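You operate a simulated robot arm through the tools that you are given. There is no shell and no other tool.

You are at the controls of a simulated two-armed robot. One attempt, no reset.

JOB
Rub the COLLAR mould's bed clean and shut it in the moulds drawer.
Fine: rub first; grey pad back in its place. Where these are worked on the way, their far stop is far enough and under half their travel is too little: moulds drawer. What is to be rubbed or washed off counts as gone when no trace of it is left.
Where things are to end (x, y in the base frame): grey mould within 0.06 m of [-1.91, -2.79].

The check looks at the end state, three seconds after you hand in, the way a careful person would. Anything else that was tipped, shoved, dropped, spilled or broken makes it a failure.

ROBOT AND FRAMES
Two 7-joint arms with two-finger parallel grippers on one trunk, on a base that moves. Base frame: it is fixed to the floor where the robot stands at the start and does not move with it; the origin is under the middle of the robot, x ahead of it, y to its left, z up. Units: m, degrees, N and s.
The left shoulder is at the start at [0.062, 0.197, 1.079], the right one opposite. With the tool pointing down near the work surface each hand reaches from about 0.32 to 0.72 m from the robot's upright axis, wherever it stands, measured 20 degrees to its own side. Places, roughly: bench drawer [-2, -2.8, 0.8]; black ring [-1.25, -5.5, 0.75]; dial one [-1.8, -3.3, 0.9]; dial two [-2.3, -2, 0.9]; grey mould [-2, -2.75, 1]; grey pad [-2, -2.5, 1]; lever one [-2, -3.2, 1]; lever two [-2.5, -1.8, 1]; moulds drawer [-1.9, -2.8, 0.8]; red lever one [-1.8, -3.1, 1]; red lever two [-2.3, -1.7, 1]. Payload 1.57 kg a hand.
The TCP of each hand is the grasp point between the finger pads, 0.03 m short of the fingertips. In the tool frame z runs along the fingers and y along their closing line. The gripper opens to 0.11 m. The fingers are 0.024 m wide and 0.012 m thick; the gripper's body (0.048 by 0.112 m) begins 0.078 m behind the TCP.
Orientation is told as [roll, pitch, yaw] about the base's x, y, z axes, in that order, counted from this pose: with the fingers straight down and closing along the base's y, the tool's x points along the base's -x, its y along +y and its z along -z.

CONTROLS
- The arms move only by the tool drive_tool. It takes "left_series", "right_series" or both (then of equal length, played together; a hand with none holds still); each is a list of rows, each a list of 7 numbers: the opening, from 0 (shut) to 1 (fully open), then the shift along the tool's x, y, z in cm, then the turn, a rotation vector about the tool's x, y, z in degrees. In form: [[hand, tx, ty, tz, rx, ry, rz], ...]. A call has 1 to 20 rows; each row shifts and turns the commanded pose from where the row before left it, along the tool's axes as they then stand. Each row takes 0.2 s and may step no farther than 0.05 m and 8.6 degrees from the row before; otherwise, or with a gripper value out of range, the whole call is refused. A pose out of reach is approached as far as the arm can. The call stops where the force on the tool passes 90 N (or 10 N more than at its start, if that is more) or the arm is blocked; 0.2 s more then pass. The fingers move at their own pace (about 0.072 m/s each) and stop on an object; they squeeze with about 20 N. The grip force told is the motor's: it shows also when the fingers shut on nothing. Time passes only in rows, and 0.2 s behind the last, so rows that do not move let the fingers close. The reply holds the time, the measured pose of the TCP, the force on the tool along the base axes, the opening and the grip force, in the units named above and with some noise, with the torque about the TCP (base axes, N m) and any sound that the robot's microphone picked up, and new pictures: "pictures" is both (left out), scene, wrist or none (wrist: the cameras of the hands that moved).
- Cameras (640 x 400 px; columns grow to the right, rows downward): "scene" is now at [0.1212, -0.0019, 1.6676]; the picture's right is [-0.11, -0.99, 0.00], its down [-0.72, 0.08, -0.69] and it looks along [0.69, -0.07, -0.72] (base axes); focal length 268 px, centre (320, 200). "left" rides on the left gripper at [0.07, -0.016, -0.141] in its tool frame; the picture's right is [0.23, 0.97, 0.00], its down [-0.85, 0.20, -0.48] and it looks along [-0.47, 0.11, 0.88] (tool axes); focal length 222 px, centre (320, 200). "right" rides on the right gripper at [0.07, 0.016, -0.141] in its tool frame; the picture's right is [-0.23, 0.97, 0.00], its down [-0.85, -0.20, -0.48] and it looks along [-0.47, -0.11, 0.88] (tool axes); focal length 222 px, centre (320, 200). There is no depth. A picture from a camera that has moved, and an enlarged one, comes with that camera's place and axes in the base frame and with its lens. The place of the scene camera against the robot may be out by one fixed shift of up to 0.012 m in any direction.
- lift_body(by): slides the trunk up (or, below 0, down) by that many m; the arms and the scene camera ride with it, the base frame stays. It gives what a move gives, with no picture.
- base_move(legs): drives the robot by 1 to 6 legs, each [ahead, left, turn to the left] in m, m and degrees, along the robot's own axes; the way and the turn of a leg run together, so that a leg with both is an arc; at most 1.5 m and 180 degrees a leg. The arms and the cameras ride along, it lands a little off, and it stops where it bumps. It gives what a move gives, and a new picture of the scene camera.
- pan_tilt(pan, tilt): turns the head with the scene camera to pan (to the left, within 86 degrees either way) and tilt (down, from -29 to 69), counted from straight ahead of the robot. It gives what a move gives, and a new picture of the scene camera.
- zoom(camera, box): a new picture of the part [left, top, right, bottom] of that camera's present view, enlarged. No time passes.
- sign_off(): hands the job in; it is judged then, once.

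Places have to be worked out from the pictures, the camera data and where the tool is seen. Open the grippers and draw the arms clear of the work before you hand the job in, unless the task says otherwise.

The tools are called after ">>>" by a JSON object that holds its "api" and its "payload". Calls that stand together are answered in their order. drive_tool: Moves the arms, as the interface text tells. Its arguments: {"type":"object","properties":{"left_series":{"type":"array","items":{"type":"array","items":{"type":"number"}}},"right_series":{"type":"array","items":{"type":"array","items":{"type":"number"}}},"pictures":{"type":"string","enum":["both","scene","wrist","none"]}},"required":[]} The other tools are called the same way: lift_body (by) moves the trunk up or down; base_move (legs) drives the base; pan_tilt (pan, tilt) turns the head that bears the scene camera; zoom (camera, box) takes an enlarged picture of a part of a camera's view; sign_off () hands the job in.

At the start:

```text
time_s: 0.0
left_eef_pos: [0.5133, 0.1756, 1.0564]
left_ee_rot: [0.0, 0.1, 0.0]
left_force: [0.3, -0.4, 0.3]
left_moment: [-0.01, -0.01, -0.02]
left_gripper_width: 0.1102
left_gripper_force: 0.0
right_eef_pos: [0.4093, -0.187, 1.1024]
right_ee_rot: [0.0, 0.1, -0.1]
right_force: [0.0, -0.2, -0.1]
right_moment: [0.0, -0.01, 0.01]
right_gripper_width: 0.11
right_gripper_force: 0.1
trunk travel left (down, up): [-0.675, 0.315]
robot x, y, heading: [-0.0042, 0.0003, 0.1]
head pan, tilt (commanded): [-6.0, 46.0]
```

scene: 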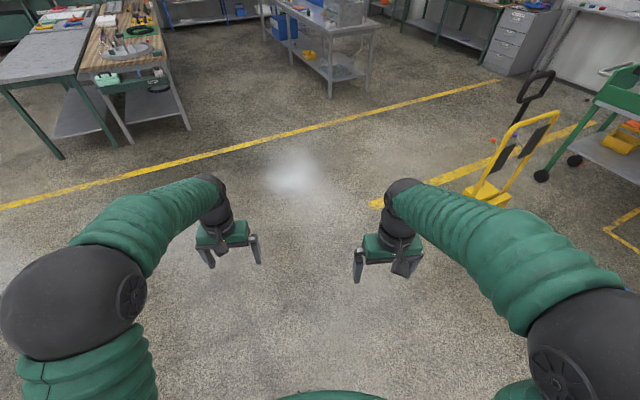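
right: 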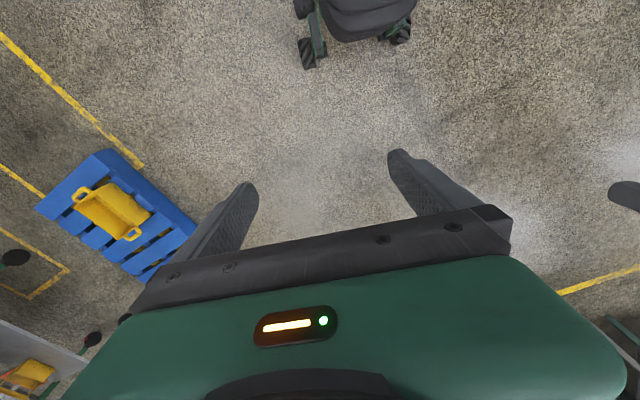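
left: 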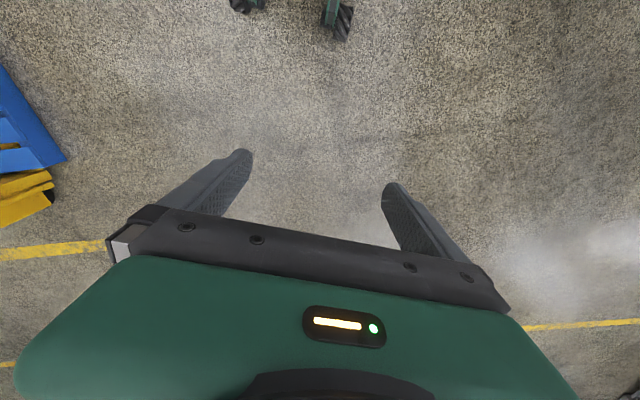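

The work lies behind and to the right of the robot, around [-2, -2.8]. I'll first turn the head to the right to see what is in the way.

>>> {"api": "pan_tilt", "payload": {"pan": -86, "tilt": 25}}

```text
time_s: 1.5
left_eef_pos: [0.5127, 0.1751, 1.056]
left_ee_rot: [0.1, 0.0, 0.0]
left_force: [-0.1, -0.6, 0.7]
left_moment: [0.0, 0.01, 0.0]
left_gripper_width: 0.1099
left_gripper_force: 0.0
right_eef_pos: [0.4081, -0.1873, 1.1019]
right_ee_rot: [0.0, 0.0, 0.0]
right_force: [0.1, -0.7, -0.2]
right_moment: [0.0, -0.02, -0.04]
right_gripper_width: 0.1103
right_gripper_force: 0.0
trunk travel left (down, up): [-0.675, 0.315]
robot x, y, heading: [0.003, -0.0021, -0.1]
head pan, tilt (commanded): [-85.9, 25.0]
camera scene: at [0.0476, -0.0854, 1.6996], right [-1.0, -0.07, 0.0], down [-0.03, 0.42, -0.91], along [0.06, -0.9, -0.42], focal length 268 px, centre (320, 200)
```

scene: 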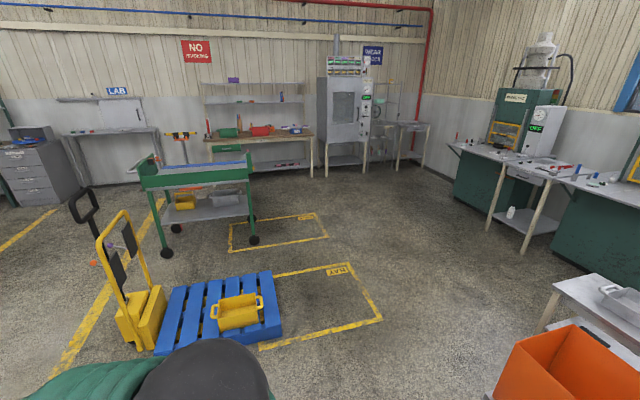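

The work benches are in the right part of the view, with an orange bin nearer on the right. I'll turn the base to the right in place and look again.

>>> {"api": "base_move", "payload": {"legs": [[0, 0, -60]]}}

>>> {"api": "pan_tilt", "payload": {"pan": -60, "tilt": 30}}

```text
time_s: 4.6
left_eef_pos: [0.4087, -0.3571, 1.0571]
left_ee_rot: [0.0, 0.0, -60.2]
left_force: [0.5, -0.1, 0.1]
left_moment: [0.01, 0.0, 0.02]
left_gripper_width: 0.1103
left_gripper_force: 0.1
right_eef_pos: [0.04, -0.4469, 1.1023]
right_ee_rot: [0.1, 0.1, -60.2]
right_force: [0.3, -0.3, -0.5]
right_moment: [-0.03, 0.0, 0.01]
right_gripper_width: 0.1098
right_gripper_force: 0.1
trunk travel left (down, up): [-0.675, 0.315]
robot x, y, heading: [-0.0008, 0.0003, -60.5]
head pan, tilt (commanded): [-85.9, 25.0]
camera scene: at [-0.0518, -0.0735, 1.6997], right [-0.56, 0.83, 0.0], down [0.35, 0.24, -0.91], along [-0.75, -0.5, -0.42], focal length 268 px, centre (320, 200)
```

scene: 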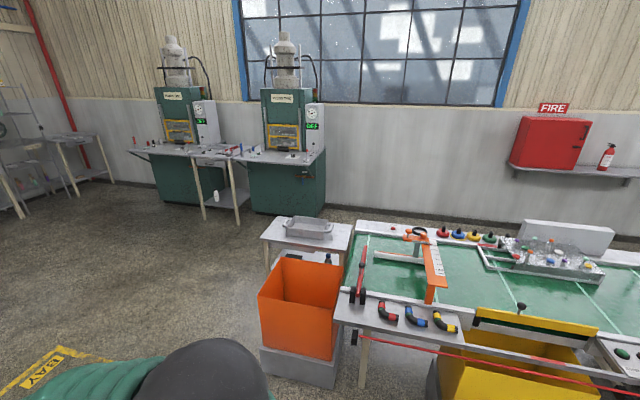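

```text
time_s: 5.5
left_eef_pos: [0.4087, -0.355, 1.0582]
left_ee_rot: [0.0, -0.1, -60.2]
left_force: [-0.7, -0.1, -0.6]
left_moment: [0.04, 0.03, 0.01]
left_gripper_width: 0.1101
left_gripper_force: 0.0
right_eef_pos: [0.0402, -0.4475, 1.1037]
right_ee_rot: [-0.1, -0.1, -60.2]
right_force: [0.0, -0.1, -0.1]
right_moment: [0.0, 0.06, -0.01]
right_gripper_width: 0.1098
right_gripper_force: 0.1
trunk travel left (down, up): [-0.675, 0.315]
robot x, y, heading: [-0.0031, -0.004, -60.2]
head pan, tilt (commanded): [-60.0, 30.0]
camera scene: at [-0.0215, -0.1004, 1.6916], right [-0.86, 0.5, 0.0], down [0.25, 0.43, -0.87], along [-0.44, -0.75, -0.5], focal length 268 px, centre (320, 200)
```

scene: 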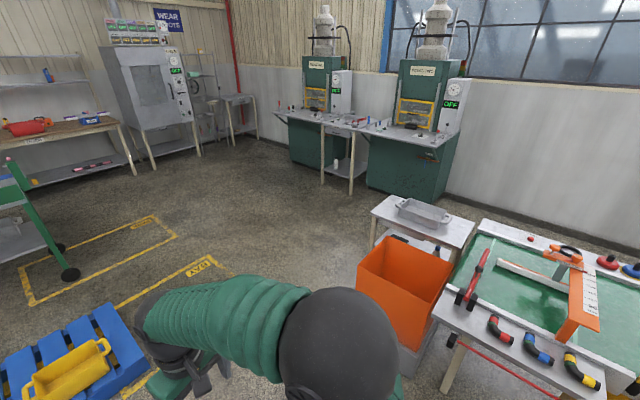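

Two presses stand against the wall with a small bench between them. The way runs past the orange bin on one side and the blue pallet on the other, so I'll drive down the gap between them, roughly along x = -0.15, and look again.

>>> {"api": "pan_tilt", "payload": {"pan": 0, "tilt": 40}}

>>> {"api": "base_move", "payload": {"legs": [[0, 0, -37]]}}

```text
time_s: 6.8
left_eef_pos: [0.4071, -0.3556, 1.058]
left_ee_rot: [0.0, -0.1, -60.3]
left_force: [0.2, -0.1, -1.2]
left_moment: [-0.01, 0.0, 0.03]
left_gripper_width: 0.1102
left_gripper_force: 0.0
right_eef_pos: [0.0402, -0.4455, 1.1029]
right_ee_rot: [0.0, -0.1, -60.3]
right_force: [-0.3, 0.0, 0.3]
right_moment: [-0.01, 0.04, 0.03]
right_gripper_width: 0.1099
right_gripper_force: 0.0
trunk travel left (down, up): [-0.675, 0.315]
robot x, y, heading: [0.0015, -0.002, -60.3]
head pan, tilt (commanded): [0.0, 40.0]
camera scene: at [0.0664, -0.0962, 1.6762], right [-0.87, -0.5, 0.0], down [-0.32, 0.56, -0.76], along [0.38, -0.66, -0.64], focal length 268 px, centre (320, 200)
```

scene: 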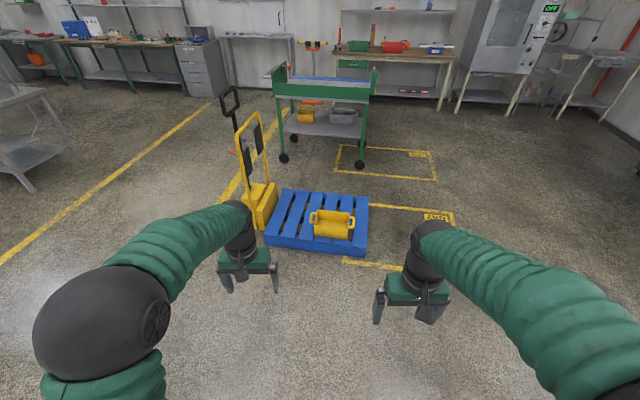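

```text
time_s: 8.9
left_eef_pos: [0.1116, -0.5296, 1.0573]
left_ee_rot: [-0.1, -0.1, -97.3]
left_force: [0.9, 0.6, 0.6]
left_moment: [0.04, 0.01, -0.02]
left_gripper_width: 0.11
left_gripper_force: 0.0
right_eef_pos: [-0.2351, -0.3806, 1.104]
right_ee_rot: [0.0, -0.1, -97.3]
right_force: [-0.3, 0.0, -0.4]
right_moment: [0.03, 0.03, 0.0]
right_gripper_width: 0.1101
right_gripper_force: 0.1
trunk travel left (down, up): [-0.675, 0.315]
robot x, y, heading: [-0.002, -0.0008, -97.2]
head pan, tilt (commanded): [0.0, 40.0]
camera scene: at [-0.0059, -0.1111, 1.6762], right [-0.99, 0.12, 0.0], down [0.08, 0.64, -0.76], along [-0.1, -0.76, -0.64], focal length 268 px, centre (320, 200)
```

scene: 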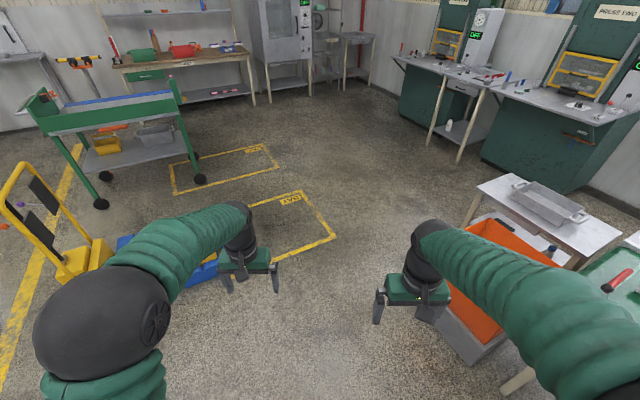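

The gap is clear: the bin and its stand lie at x < -0.75 and the pallet at x > 0.35. I'll drive ahead 1.4 m, then turn toward the bench between the presses and stop about 1 m short.

>>> {"api": "base_move", "payload": {"legs": [[1.45, 0, 0], [0, 0, -40], [0.9, 0, 0], [0, 0, -22]]}}

```text
time_s: 23.5
left_eef_pos: [-1.281, -2.3787, 1.0572]
left_ee_rot: [0.0, -0.1, -160.5]
left_force: [0.4, -0.1, 0.4]
left_moment: [0.0, -0.02, 0.0]
left_gripper_width: 0.1097
left_gripper_force: 0.0
right_eef_pos: [-1.3052, -2.0016, 1.1038]
right_ee_rot: [0.0, -0.1, -160.4]
right_force: [-0.2, 0.5, 0.0]
right_moment: [0.01, 0.0, -0.02]
right_gripper_width: 0.1098
right_gripper_force: 0.0
trunk travel left (down, up): [-0.675, 0.315]
robot x, y, heading: [-0.8579, -2.0409, -160.3]
head pan, tilt (commanded): [0.0, 40.0]
camera scene: at [-0.9638, -2.0753, 1.6762], right [-0.33, 0.94, 0.0], down [0.61, 0.22, -0.76], along [-0.72, -0.26, -0.64], focal length 268 px, centre (320, 200)
```

scene: 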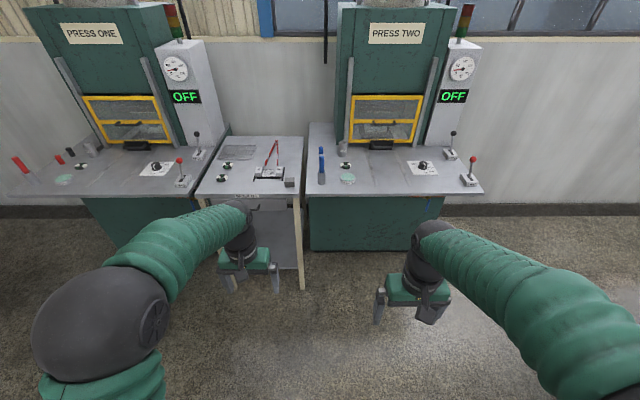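

I'm in front of the presses. I'll enlarge the middle bench to recognise the moulds, the pad and the drawers.

>>> {"api": "zoom", "payload": {"camera": "scene", "box": [180, 120, 360, 232]}}

>>> {"api": "zoom", "payload": {"camera": "scene", "box": [300, 130, 500, 255]}}

>>> {"api": "zoom", "payload": {"camera": "scene", "box": [0, 130, 200, 255]}}

```text
3.56 times, centred on (270, 176) of scene
camera zoom: at [-0.9638, -2.0753, 1.6762], right [-0.33, 0.94, 0.0], down [0.61, 0.22, -0.76], along [-0.72, -0.26, -0.64], focal length 953 px, centre (498, 285)
```

zoom: 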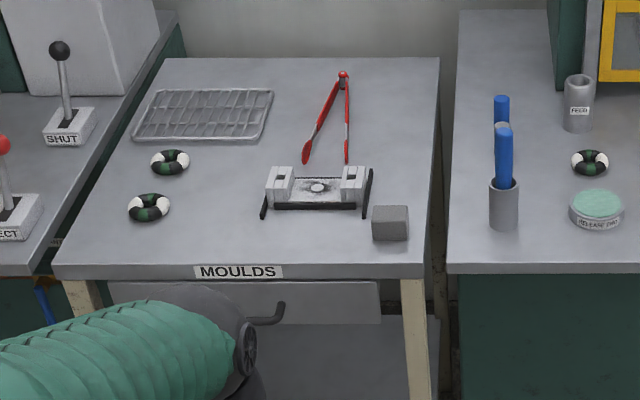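

```text
3.20 times, centred on (400, 192) of scene
camera zoom: at [-0.9638, -2.0753, 1.6762], right [-0.33, 0.94, 0.0], down [0.61, 0.22, -0.76], along [-0.72, -0.26, -0.64], focal length 858 px, centre (64, 224)
```

zoom: 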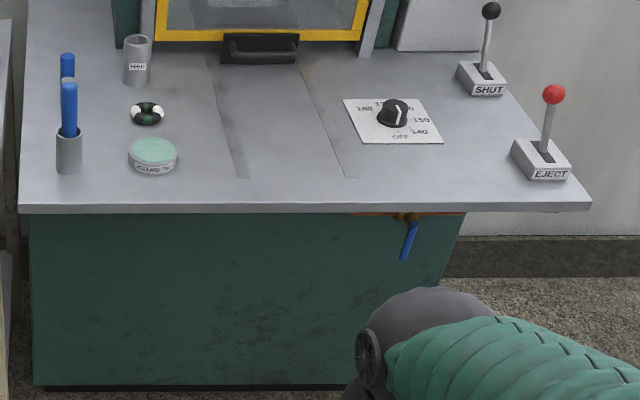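

```text
3.20 times, centred on (100, 192) of scene
camera zoom: at [-0.9638, -2.0753, 1.6762], right [-0.33, 0.94, 0.0], down [0.61, 0.22, -0.76], along [-0.72, -0.26, -0.64], focal length 858 px, centre (1024, 224)
```

zoom: 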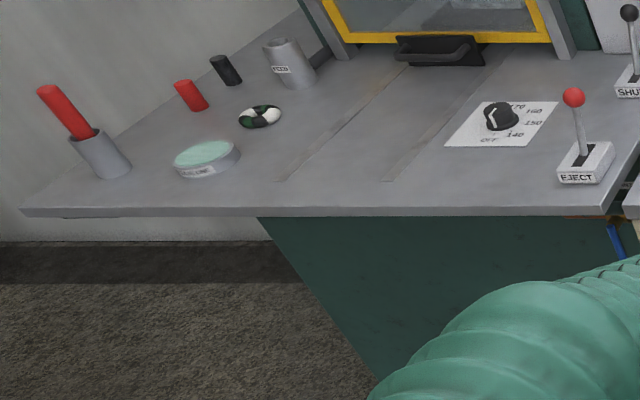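

The middle bench holds the grey mould (two black handles, soiled bed), the grey pad at its right front corner, and a MOULDS drawer under the bench. I'll drive closer and to the left to see it better.

>>> {"api": "base_move", "payload": {"legs": [[0.3, 0.22, 0]]}}

>>> {"api": "pan_tilt", "payload": {"pan": 0, "tilt": 48}}

```text
time_s: 25.9
left_eef_pos: [-1.4884, -2.6838, 1.06]
left_ee_rot: [0.1, -0.2, -160.3]
left_force: [-1.0, -0.9, -0.5]
left_moment: [0.0, -0.01, -0.01]
left_gripper_width: 0.1101
left_gripper_force: 0.0
right_eef_pos: [-1.5118, -2.3056, 1.1049]
right_ee_rot: [0.1, -0.2, -160.5]
right_force: [0.0, -0.2, -1.4]
right_moment: [0.02, -0.01, 0.02]
right_gripper_width: 0.1102
right_gripper_force: 0.1
trunk travel left (down, up): [-0.675, 0.315]
robot x, y, heading: [-1.0668, -2.3472, -160.5]
head pan, tilt (commanded): [0.0, 40.0]
camera scene: at [-1.1698, -2.3779, 1.6763], right [-0.33, 0.94, 0.0], down [0.61, 0.21, -0.77], along [-0.72, -0.26, -0.64], focal length 268 px, centre (320, 200)
```

scene: 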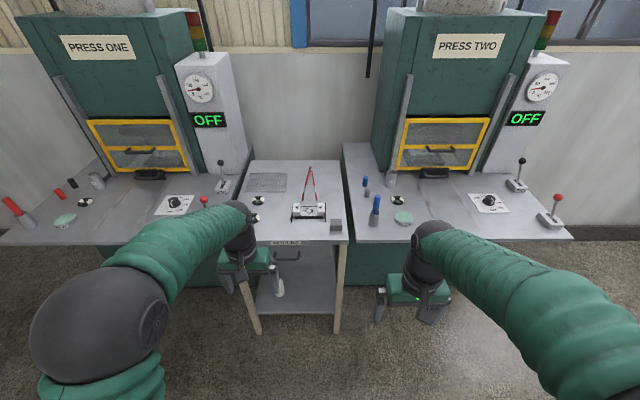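

```text
time_s: 26.6
left_eef_pos: [-1.4877, -2.6846, 1.0586]
left_ee_rot: [0.0, -0.2, -160.4]
left_force: [-0.4, -0.9, 0.1]
left_moment: [0.0, -0.01, -0.02]
left_gripper_width: 0.1099
left_gripper_force: 0.1
right_eef_pos: [-1.5115, -2.3079, 1.104]
right_ee_rot: [0.0, -0.3, -160.4]
right_force: [-0.5, -0.3, -0.3]
right_moment: [0.01, -0.04, 0.0]
right_gripper_width: 0.1103
right_gripper_force: 0.0
trunk travel left (down, up): [-0.675, 0.315]
robot x, y, heading: [-1.0671, -2.3507, -160.7]
head pan, tilt (commanded): [0.0, 48.0]
camera scene: at [-1.1653, -2.3785, 1.6648], right [-0.34, 0.94, 0.0], down [0.7, 0.25, -0.67], along [-0.63, -0.22, -0.74], focal length 268 px, centre (320, 200)
```

scene: 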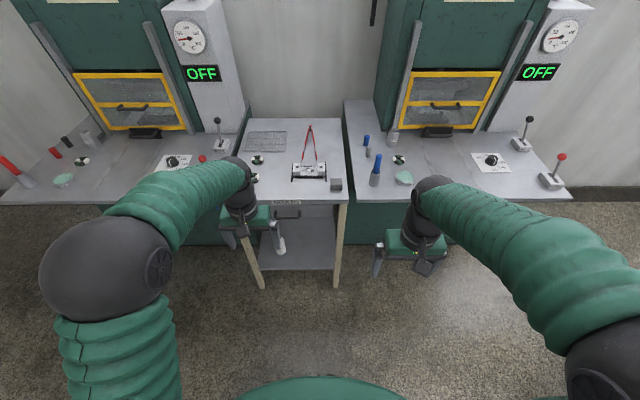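

>>> {"api": "zoom", "payload": {"camera": "scene", "box": [230, 110, 360, 191]}}

>>> {"api": "zoom", "payload": {"camera": "scene", "box": [230, 180, 360, 261]}}

```text
4.92 times, centred on (295, 150) of scene
camera zoom: at [-1.1653, -2.3785, 1.6648], right [-0.34, 0.94, 0.0], down [0.7, 0.25, -0.67], along [-0.63, -0.22, -0.74], focal length 1320 px, centre (443, 444)
```

zoom: 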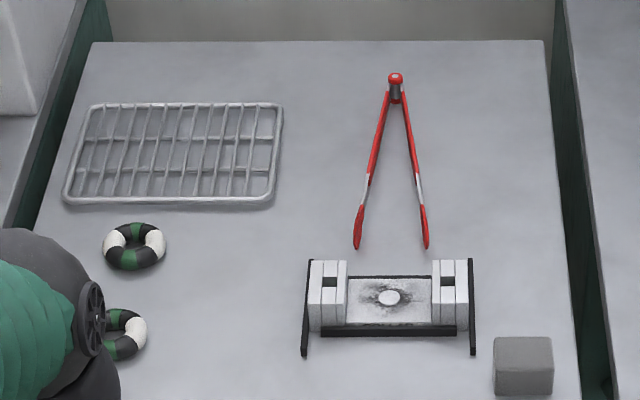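

```text
4.92 times, centred on (295, 220) of scene
camera zoom: at [-1.1653, -2.3785, 1.6648], right [-0.34, 0.94, 0.0], down [0.7, 0.25, -0.67], along [-0.63, -0.22, -0.74], focal length 1320 px, centre (443, 99)
```

zoom: 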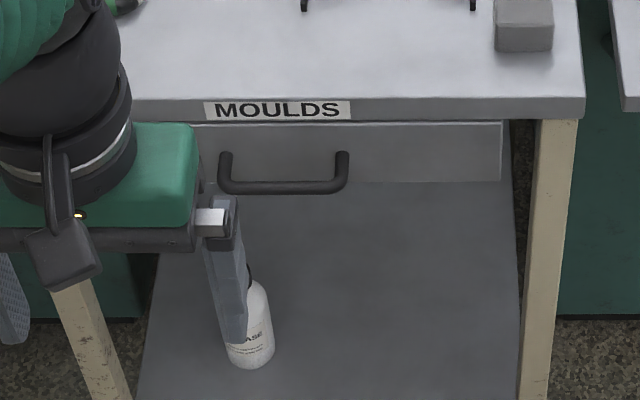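

The mould's bed has dark soot around a small round boss, and the pad stands right of it near the front edge. The boss triangulates to about (-1.965, -2.71, 0.89) and the pad to about (-1.936, -2.58), with the bench edge about 0.82 m ahead of the robot. I'll drive 0.33 m closer for the rubbing.

>>> {"api": "base_move", "payload": {"legs": [[0.33, 0, 0]]}}

>>> {"api": "pan_tilt", "payload": {"pan": 0, "tilt": 60}}

```text
time_s: 28.8
left_eef_pos: [-1.7943, -2.7967, 1.0597]
left_ee_rot: [0.0, -0.3, -160.3]
left_force: [-0.3, -0.1, -0.6]
left_moment: [-0.04, -0.01, -0.03]
left_gripper_width: 0.1098
left_gripper_force: 0.0
right_eef_pos: [-1.8194, -2.4195, 1.1052]
right_ee_rot: [0.0, -0.4, -160.3]
right_force: [-0.6, 0.6, -0.1]
right_moment: [0.0, -0.03, -0.03]
right_gripper_width: 0.11
right_gripper_force: 0.2
trunk travel left (down, up): [-0.675, 0.315]
robot x, y, heading: [-1.3799, -2.4596, -160.6]
head pan, tilt (commanded): [0.0, 48.0]
camera scene: at [-1.4729, -2.49, 1.665], right [-0.34, 0.94, 0.0], down [0.7, 0.25, -0.67], along [-0.63, -0.23, -0.74], focal length 268 px, centre (320, 200)
```

scene: 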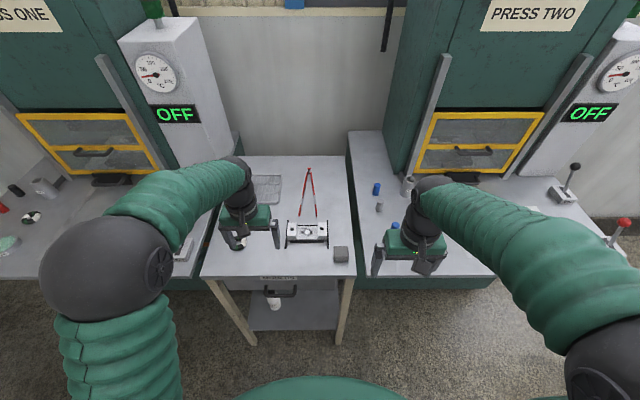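

```text
time_s: 29.5
left_eef_pos: [-1.7971, -2.7967, 1.0581]
left_ee_rot: [0.0, -0.1, -160.2]
left_force: [0.1, -0.3, -0.8]
left_moment: [0.01, -0.01, 0.02]
left_gripper_width: 0.1102
left_gripper_force: 0.0
right_eef_pos: [-1.8218, -2.4205, 1.1046]
right_ee_rot: [0.0, -0.1, -160.3]
right_force: [0.1, 0.1, -0.3]
right_moment: [-0.05, -0.02, -0.03]
right_gripper_width: 0.1101
right_gripper_force: 0.0
trunk travel left (down, up): [-0.675, 0.315]
robot x, y, heading: [-1.3777, -2.4599, -160.3]
head pan, tilt (commanded): [0.0, 60.0]
camera scene: at [-1.465, -2.487, 1.6495], right [-0.34, 0.94, 0.0], down [0.82, 0.29, -0.5], along [-0.47, -0.17, -0.87], focal length 268 px, centre (320, 200)
```

scene: 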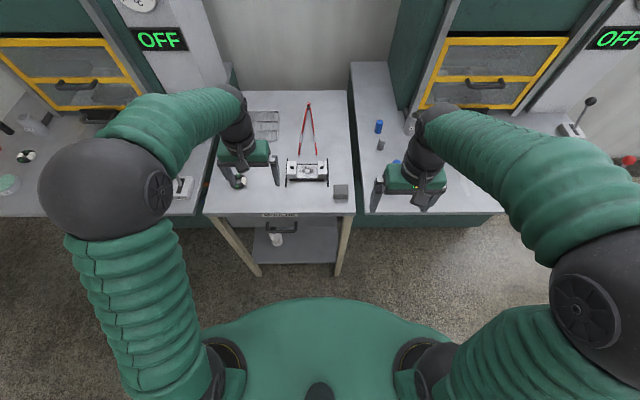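

I'm now close to the bench. I'll enlarge the mould, pad and drawer from here.

>>> {"api": "zoom", "payload": {"camera": "scene", "box": [260, 140, 360, 202]}}

>>> {"api": "zoom", "payload": {"camera": "scene", "box": [200, 195, 360, 295]}}

>>> {"api": "zoom", "payload": {"camera": "right", "box": [0, 0, 640, 400]}}

>>> {"api": "zoom", "payload": {"camera": "left", "box": [0, 0, 640, 400]}}

```text
6.40 times, centred on (310, 171) of scene
camera zoom: at [-1.465, -2.487, 1.6495], right [-0.34, 0.94, 0.0], down [0.82, 0.29, -0.5], along [-0.47, -0.17, -0.87], focal length 1716 px, centre (384, 386)
```

zoom: 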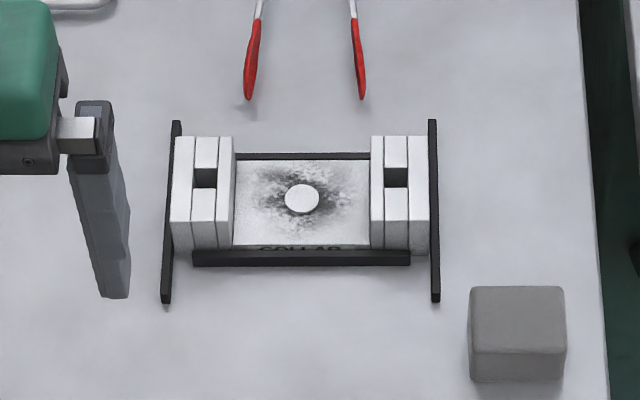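

```text
4.00 times, centred on (280, 245) of scene
camera zoom: at [-1.465, -2.487, 1.6495], right [-0.34, 0.94, 0.0], down [0.82, 0.29, -0.5], along [-0.47, -0.17, -0.87], focal length 1073 px, centre (480, 20)
```

zoom: 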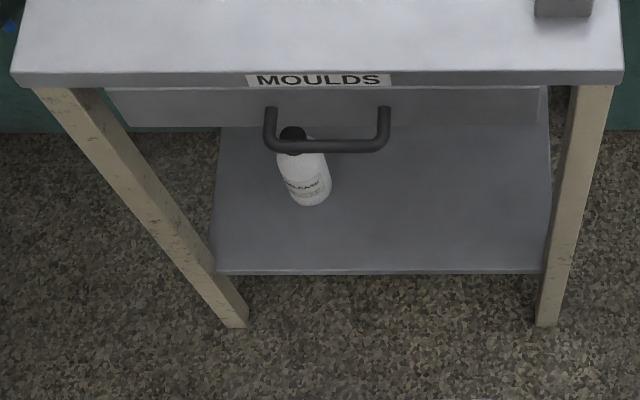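

```text
1.00 times, centred on (320, 200) of right (not enlarged: the box is as wide or as high as the picture)
camera zoom: at [-1.7491, -2.411, 1.2456], right [0.12, -0.99, 0.0], down [-0.87, -0.1, 0.48], along [-0.48, -0.06, -0.88], focal length 222 px, centre (320, 200)
```

zoom: 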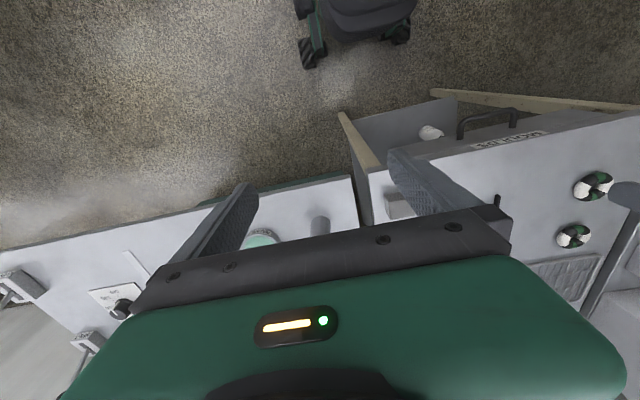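

```text
1.00 times, centred on (320, 200) of left (not enlarged: the box is as wide or as high as the picture)
camera zoom: at [-1.737, -2.7589, 1.2], right [0.54, -0.84, 0.0], down [-0.74, -0.48, 0.48], along [-0.41, -0.26, -0.88], focal length 222 px, centre (320, 200)
```

zoom: 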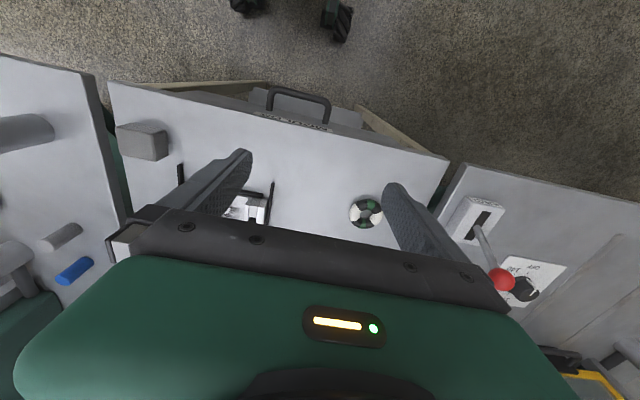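

The bed shows the word COLLAR and a ring of soot around the boss. I'll enlarge the left wrist view of the mould and the drawer handle.

>>> {"api": "zoom", "payload": {"camera": "left", "box": [100, 60, 340, 210]}}

>>> {"api": "zoom", "payload": {"camera": "right", "box": [330, 60, 570, 210]}}

```text
2.67 times, centred on (220, 135) of left
camera zoom: at [-1.737, -2.7589, 1.2], right [0.54, -0.84, 0.0], down [-0.74, -0.48, 0.48], along [-0.41, -0.26, -0.88], focal length 592 px, centre (587, 373)
```

zoom: 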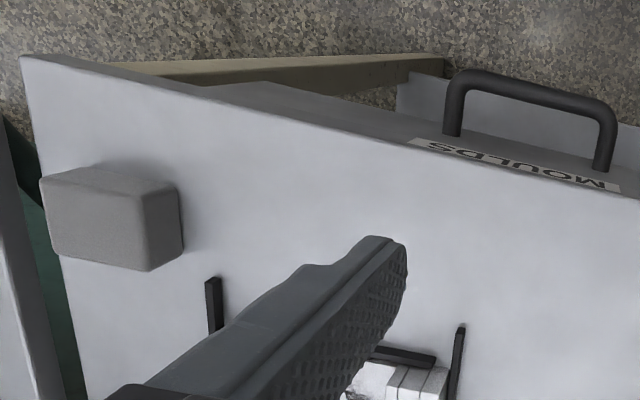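

```text
2.67 times, centred on (450, 135) of right
camera zoom: at [-1.7491, -2.411, 1.2456], right [0.12, -0.99, 0.0], down [-0.87, -0.1, 0.48], along [-0.48, -0.06, -0.88], focal length 592 px, centre (-27, 373)
```

zoom: 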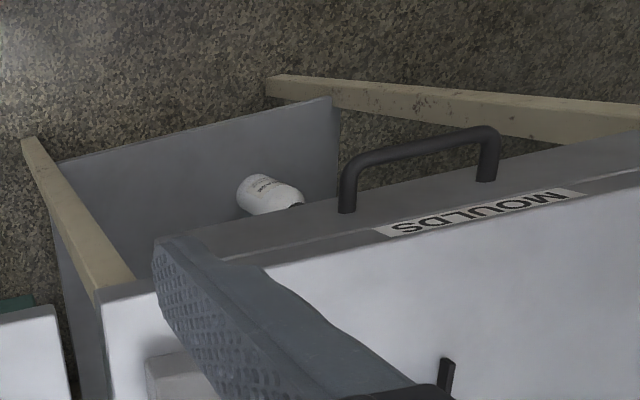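

Bench top reads about 0.87 m, pad about 5 x 4 x 3.2 cm centred near (-1.933, -2.585). I'll draw the left hand back and bring the right hand above the pad, then turn it 90° so that it closes fore-and-aft (so the fingers stay clear of the mould's white blocks).

>>> {"api": "drive_tool", "payload": {"right_series": [[1, -3.2, 2.4, 0.8, 0, 0, 0], [1, -3.2, 2.4, 0.8, 0, 0, 0], [1, -3.2, 2.4, 0.8, 0, 0, 0], [1, -3.2, 2.4, 0.8, 0, 0, 0], [1, -3.2, 2.4, 0.8, 0, 0, 0], [1, 0, 0, 0, 0, 0, -8.2], [1, 0, 0, 0, 0, 0, -8.2], [1, 0, 0, 0, 0, 0, -8.2], [1, 0, 0, 0, 0, 0, -8.2], [1, 0, 0, 0, 0, 0, -8.2], [1, 0, 0, 0, 0, 0, -8.2], [1, 0, 0, 0, 0, 0, -8.2], [1, 0, 0, 0, 0, 0, -8.2], [1, 0, 0, 0, 0, 0, -8.2], [1, 0, 0, 0, 0, 0, -8.2], [1, 0, 0, 0, 0, 0, -8.0]], "left_series": [[1, 2.4, 1.6, -1, 0, 0, 0], [1, 2.4, 1.6, -1, 0, 0, 0], [1, 2.4, 1.6, -1, 0, 0, 0], [1, 2.4, 1.6, -1, 0, 0, 0], [1, 2.4, 1.6, -1, 0, 0, 0], [1, 0, 0, 0, 0, 0, 0], [1, 0, 0, 0, 0, 0, 0], [1, 0, 0, 0, 0, 0, 0], [1, 0, 0, 0, 0, 0, 0], [1, 0, 0, 0, 0, 0, 0], [1, 0, 0, 0, 0, 0, 0], [1, 0, 0, 0, 0, 0, 0], [1, 0, 0, 0, 0, 0, 0], [1, 0, 0, 0, 0, 0, 0], [1, 0, 0, 0, 0, 0, 0], [1, 0, 0, 0, 0, 0, 0]]}}

```text
time_s: 32.9
left_eef_pos: [-1.657, -2.832, 1.1091]
left_ee_rot: [0.0, -0.4, -160.4]
left_force: [0.0, -0.7, -0.3]
left_moment: [0.0, -0.01, 0.01]
left_gripper_width: 0.1099
left_gripper_force: 0.1
right_eef_pos: [-1.9311, -2.5879, 1.0652]
right_ee_rot: [-0.2, 0.0, -70.1]
right_force: [0.4, -0.1, -0.1]
right_moment: [-0.03, -0.02, 0.03]
right_gripper_width: 0.11
right_gripper_force: 0.1
trunk travel left (down, up): [-0.675, 0.315]
robot x, y, heading: [-1.3786, -2.4573, -160.4]
head pan, tilt (commanded): [0.0, 60.0]
camera scene: at [-1.4643, -2.4876, 1.6495], right [-0.34, 0.94, 0.0], down [0.82, 0.29, -0.5], along [-0.47, -0.17, -0.87], focal length 268 px, centre (320, 200)
camera right: at [-1.9382, -2.5155, 1.207], right [0.99, 0.12, 0.0], down [0.11, -0.87, 0.48], along [0.05, -0.48, -0.88], focal length 222 px, centre (320, 200)
camera left: at [-1.5969, -2.7941, 1.2495], right [0.54, -0.84, 0.0], down [-0.74, -0.48, 0.48], along [-0.41, -0.26, -0.88], focal length 222 px, centre (320, 200)
```

scene: 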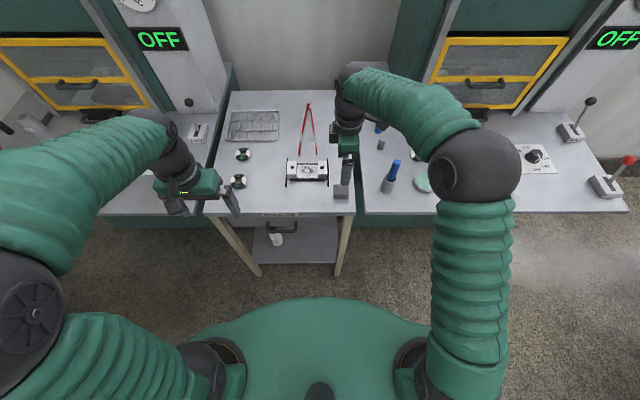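
right: 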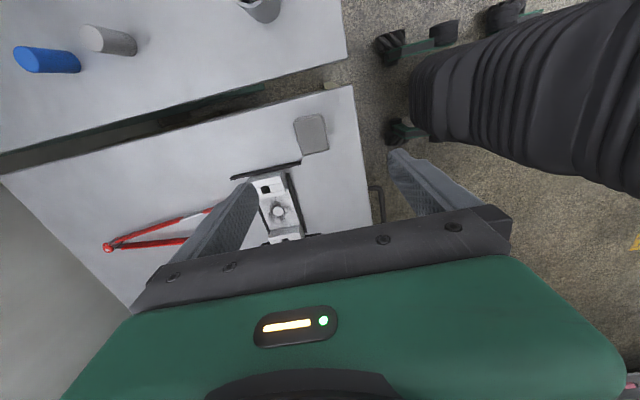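
left: 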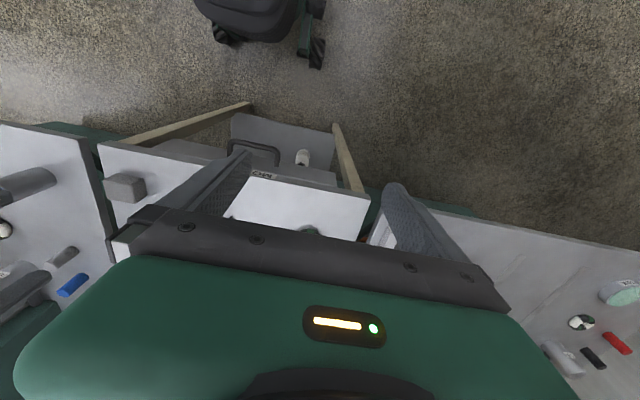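

The right hand is over the pad, closing along the bench's depth. I'll enlarge the wrist view to fix the pad's and the mould's place.

>>> {"api": "zoom", "payload": {"camera": "right", "box": [220, 70, 380, 170]}}

>>> {"api": "zoom", "payload": {"camera": "right", "box": [220, 150, 380, 250]}}

>>> {"api": "zoom", "payload": {"camera": "scene", "box": [270, 130, 390, 205]}}

```text
4.00 times, centred on (300, 120) of right
camera zoom: at [-1.9382, -2.5155, 1.207], right [0.99, 0.12, 0.0], down [0.11, -0.87, 0.48], along [0.05, -0.48, -0.88], focal length 888 px, centre (400, 520)
```

zoom: 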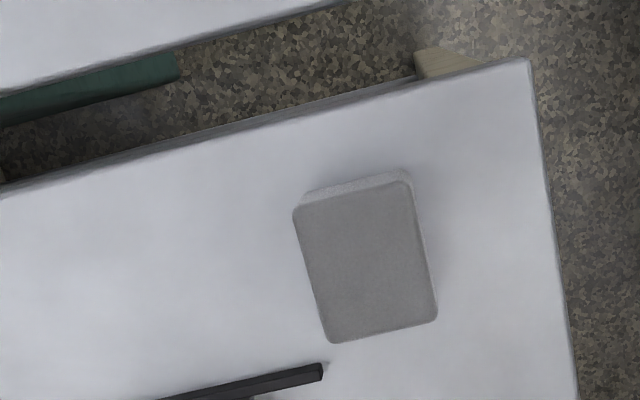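

```text
4.00 times, centred on (300, 200) of right
camera zoom: at [-1.9382, -2.5155, 1.207], right [0.99, 0.12, 0.0], down [0.11, -0.87, 0.48], along [0.05, -0.48, -0.88], focal length 888 px, centre (400, 200)
```

zoom: 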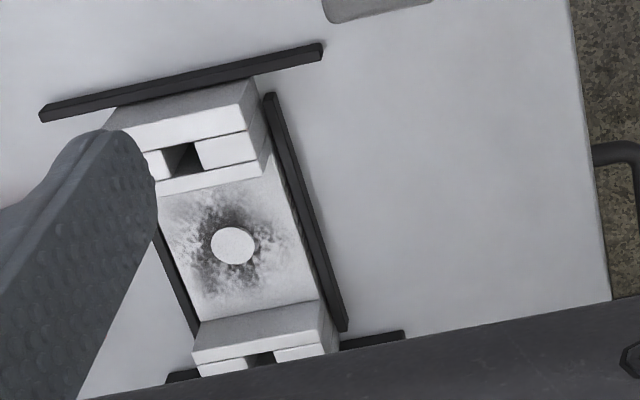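

```text
5.33 times, centred on (330, 168) of scene
camera zoom: at [-1.4643, -2.4876, 1.6495], right [-0.34, 0.94, 0.0], down [0.82, 0.29, -0.5], along [-0.47, -0.17, -0.87], focal length 1430 px, centre (267, 373)
```

zoom: 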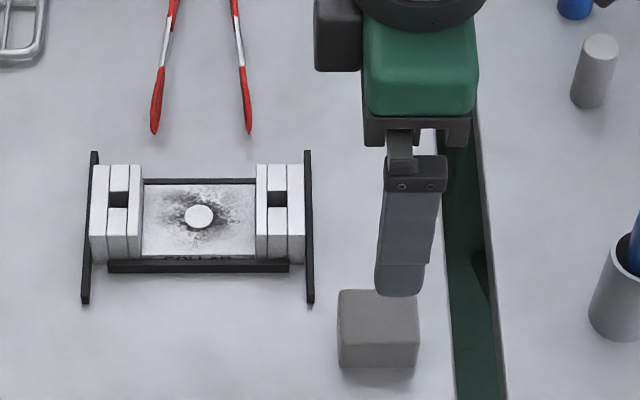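

The wrist view puts the pad centre at about (-1.941, -2.585) with its sides aligned to the bench. I'll shift over it and descend with open fingers to TCP z about 0.917.

>>> {"api": "drive_tool", "payload": {"right_series": [[1, 0.64, -0.77, 0, 0, 0, 0], [1, 0, 0, 3, 0, 0, 0], [1, 0, 0, 3, 0, 0, 0], [1, 0, 0, 3, 0, 0, 0], [1, 0, 0, 3, 0, 0, 0], [1, 0, 0, 1.5, 0, 0, 0], [1, 0, 0, 1.3, 0, 0, 0], [1, 0, 0, 0, 0, 0, 0]]}}

```text
time_s: 34.7
left_eef_pos: [-1.658, -2.8319, 1.1086]
left_ee_rot: [0.0, -0.2, -160.3]
left_force: [0.4, -0.1, -0.7]
left_moment: [0.0, 0.0, -0.02]
left_gripper_width: 0.11
left_gripper_force: 0.0
right_eef_pos: [-1.9409, -2.5852, 0.9181]
right_ee_rot: [-0.3, 0.1, -70.3]
right_force: [0.5, 0.2, -0.5]
right_moment: [0.03, -0.04, 0.01]
right_gripper_width: 0.1099
right_gripper_force: 0.1
trunk travel left (down, up): [-0.675, 0.315]
robot x, y, heading: [-1.3783, -2.4583, -160.5]
head pan, tilt (commanded): [0.0, 60.0]
camera scene: at [-1.4645, -2.4877, 1.6494], right [-0.34, 0.94, 0.0], down [0.82, 0.29, -0.5], along [-0.47, -0.17, -0.87], focal length 268 px, centre (320, 200)
camera right: at [-1.9479, -2.5124, 1.0588], right [0.99, 0.12, 0.0], down [0.1, -0.87, 0.48], along [0.05, -0.48, -0.88], focal length 222 px, centre (320, 200)
```

scene: 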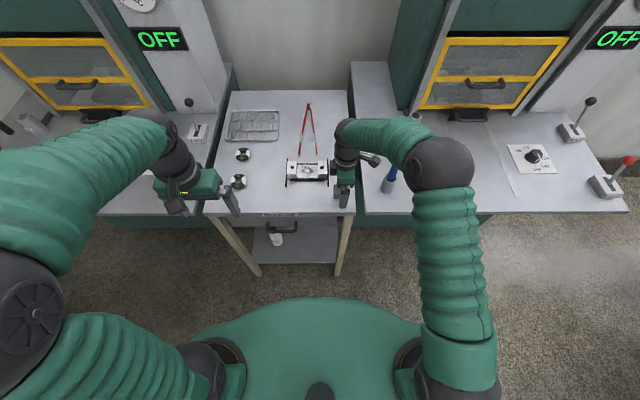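
right: 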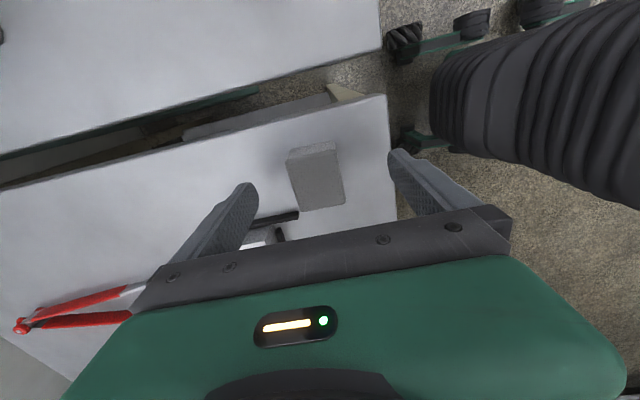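

The fingers straddle the pad. I'll enlarge to check centring and height before closing.

>>> {"api": "zoom", "payload": {"camera": "right", "box": [220, 110, 420, 235]}}

>>> {"api": "zoom", "payload": {"camera": "scene", "box": [290, 140, 390, 215]}}

```text
3.20 times, centred on (320, 172) of right
camera zoom: at [-1.9479, -2.5124, 1.0588], right [0.99, 0.12, 0.0], down [0.1, -0.87, 0.48], along [0.05, -0.48, -0.88], focal length 711 px, centre (320, 288)
```

zoom: 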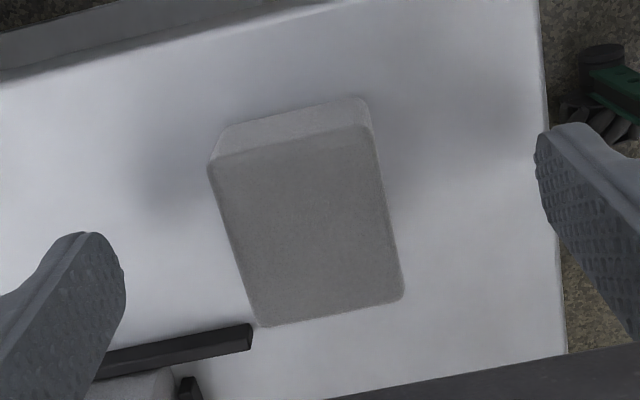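

```text
5.33 times, centred on (340, 178) of scene
camera zoom: at [-1.4645, -2.4877, 1.6494], right [-0.34, 0.94, 0.0], down [0.82, 0.29, -0.5], along [-0.47, -0.17, -0.87], focal length 1430 px, centre (213, 320)
```

zoom: 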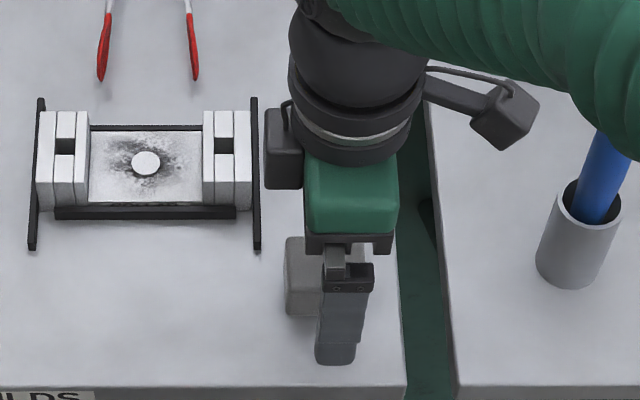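

Triangulating the pad's corners from the two wrist views puts its top at z ≈ 0.897 and its centre within 2 mm of the TCP. I'll close on it.

>>> {"api": "drive_tool", "payload": {"right_series": [[0.0, 0, 0, 0.4, 0, 0, 0], [0.0, 0, 0, 0, 0, 0, 0], [0.0, 0, 0, 0, 0, 0, 0], [0.0, 0, 0, 0, 0, 0, 0], [0.0, 0, 0, 0, 0, 0, 0]], "pictures": "wrist"}}

```text
time_s: 35.9
left_eef_pos: [-1.6569, -2.8323, 1.1101]
left_ee_rot: [0.0, -0.4, -160.3]
left_force: [0.5, -0.2, -1.1]
left_moment: [0.01, 0.01, 0.05]
left_gripper_width: 0.11
left_gripper_force: 0.1
right_eef_pos: [-1.9413, -2.5833, 0.9135]
right_ee_rot: [-0.3, 0.1, -70.3]
right_force: [0.2, 0.0, 0.3]
right_moment: [-0.01, -0.02, 0.01]
right_gripper_width: 0.0407
right_gripper_force: 19.8
trunk travel left (down, up): [-0.675, 0.315]
robot x, y, heading: [-1.376, -2.4602, -160.4]
head pan, tilt (commanded): [0.0, 60.0]
camera right: at [-1.948, -2.5123, 1.0551], right [0.99, 0.12, 0.0], down [0.1, -0.87, 0.48], along [0.05, -0.48, -0.88], focal length 222 px, centre (320, 200)
```

right: 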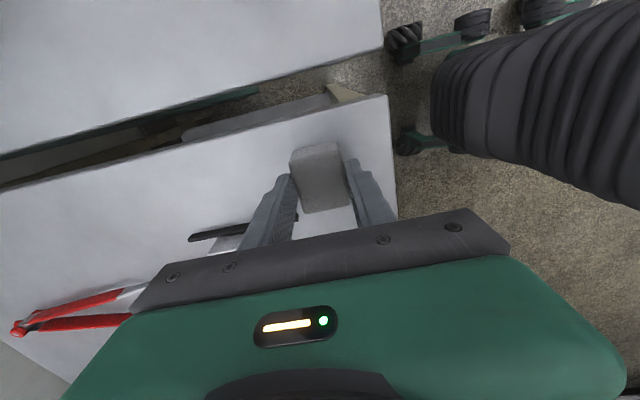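

The pad is held at 4.07 cm; its home TCP pose is (-1.9413, -2.5833, 0.9135). I'll lift it 9 cm, carry it over the mould's bed (about 11.3 cm left, 8.6 cm further back) and look.

>>> {"api": "drive_tool", "payload": {"right_series": [[0, 0, 0, -3, 0, 0, 0], [0, 0, 0, -3, 0, 0, 0], [0, 0, 0, -3, 0, 0, 0], [0, -2.8, -2.15, 0, 0, 0, 0], [0, -2.8, -2.15, 0, 0, 0, 0], [0, -2.8, -2.15, 0, 0, 0, 0], [0, -2.8, -2.15, 0, 0, 0, 0], [0, 0, 0, 0, 0, 0, 0]]}}

>>> {"api": "zoom", "payload": {"camera": "right", "box": [220, 80, 420, 205]}}

>>> {"api": "zoom", "payload": {"camera": "scene", "box": [260, 120, 380, 195]}}

```text
time_s: 37.7
left_eef_pos: [-1.6561, -2.8312, 1.1092]
left_ee_rot: [0.0, -0.4, -160.3]
left_force: [-0.5, -0.1, -0.4]
left_moment: [-0.04, 0.0, -0.05]
left_gripper_width: 0.1099
left_gripper_force: 0.1
right_eef_pos: [-1.9681, -2.7062, 1.0032]
right_ee_rot: [-0.3, 0.1, -70.4]
right_force: [0.2, -0.3, 0.1]
right_moment: [0.0, 0.05, 0.0]
right_gripper_width: 0.0411
right_gripper_force: 19.7
right hand out of reach, approached as far as the arm can: row 7
trunk travel left (down, up): [-0.675, 0.315]
robot x, y, heading: [-1.3763, -2.4593, -160.1]
head pan, tilt (commanded): [0.0, 60.0]
camera scene: at [-1.4631, -2.4876, 1.6495], right [-0.34, 0.94, 0.0], down [0.82, 0.29, -0.5], along [-0.47, -0.17, -0.87], focal length 268 px, centre (320, 200)
camera right: at [-1.9756, -2.6336, 1.1447], right [0.99, 0.12, 0.0], down [0.1, -0.87, 0.48], along [0.05, -0.48, -0.88], focal length 222 px, centre (320, 200)
```

scene: 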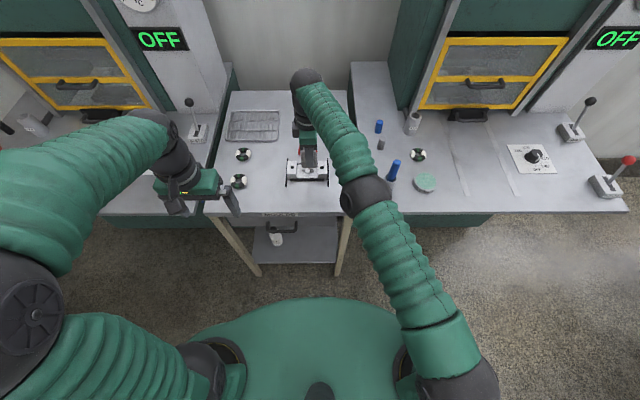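
right: 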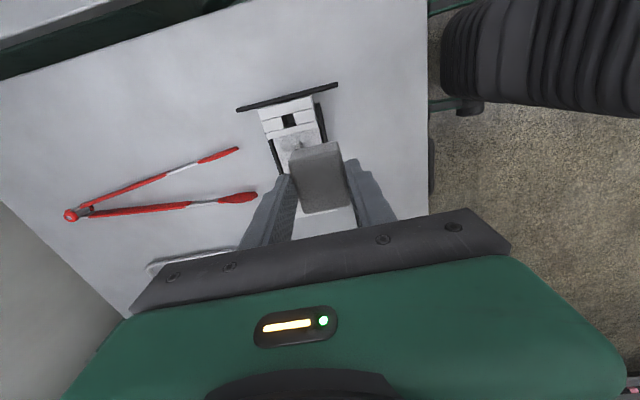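

```text
3.20 times, centred on (320, 142) of right
camera zoom: at [-1.9756, -2.6336, 1.1447], right [0.99, 0.12, 0.0], down [0.1, -0.87, 0.48], along [0.05, -0.48, -0.88], focal length 711 px, centre (320, 384)
```

zoom: 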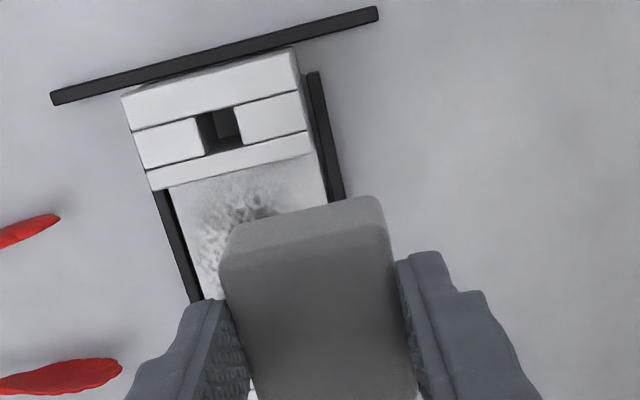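

```text
5.33 times, centred on (320, 158) of scene
camera zoom: at [-1.4631, -2.4876, 1.6495], right [-0.34, 0.94, 0.0], down [0.82, 0.29, -0.5], along [-0.47, -0.17, -0.87], focal length 1430 px, centre (320, 427)
```

zoom: 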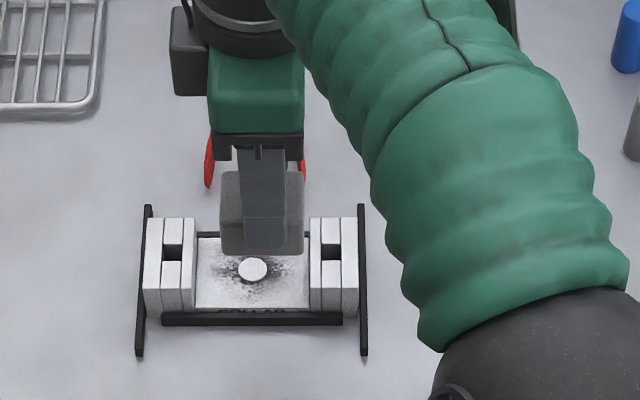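

The right hand is at its reach limit just short of the bed's centre (about 1.6 cm right and 1 cm forward of it). With the pad held 9 cm above the bench, I'll drive the base 9 cm ahead and 3 cm left.

>>> {"api": "base_move", "payload": {"legs": [[0.09, 0.03, 0]]}}

```text
time_s: 38.8
left_eef_pos: [-1.7339, -2.8801, 1.1111]
left_ee_rot: [0.4, -0.4, -160.5]
left_force: [0.8, -0.7, -0.3]
left_moment: [0.01, -0.02, 0.04]
left_gripper_width: 0.1101
left_gripper_force: 0.1
right_eef_pos: [-2.0462, -2.7546, 1.0034]
right_ee_rot: [-0.4, -0.5, -70.4]
right_force: [-0.3, -0.1, -0.6]
right_moment: [-0.03, 0.01, 0.02]
right_gripper_width: 0.041
right_gripper_force: 19.8
trunk travel left (down, up): [-0.675, 0.315]
robot x, y, heading: [-1.4531, -2.5197, -160.2]
head pan, tilt (commanded): [0.0, 60.0]
camera scene: at [-1.54, -2.5322, 1.6497], right [-0.34, 0.94, -0.01], down [0.82, 0.29, -0.5], along [-0.47, -0.17, -0.87], focal length 268 px, centre (320, 200)
```

scene: 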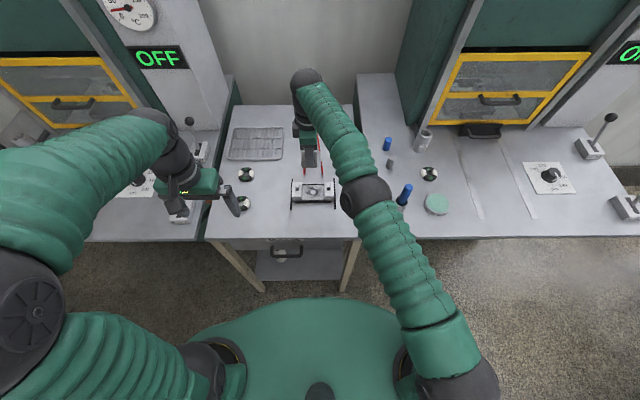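

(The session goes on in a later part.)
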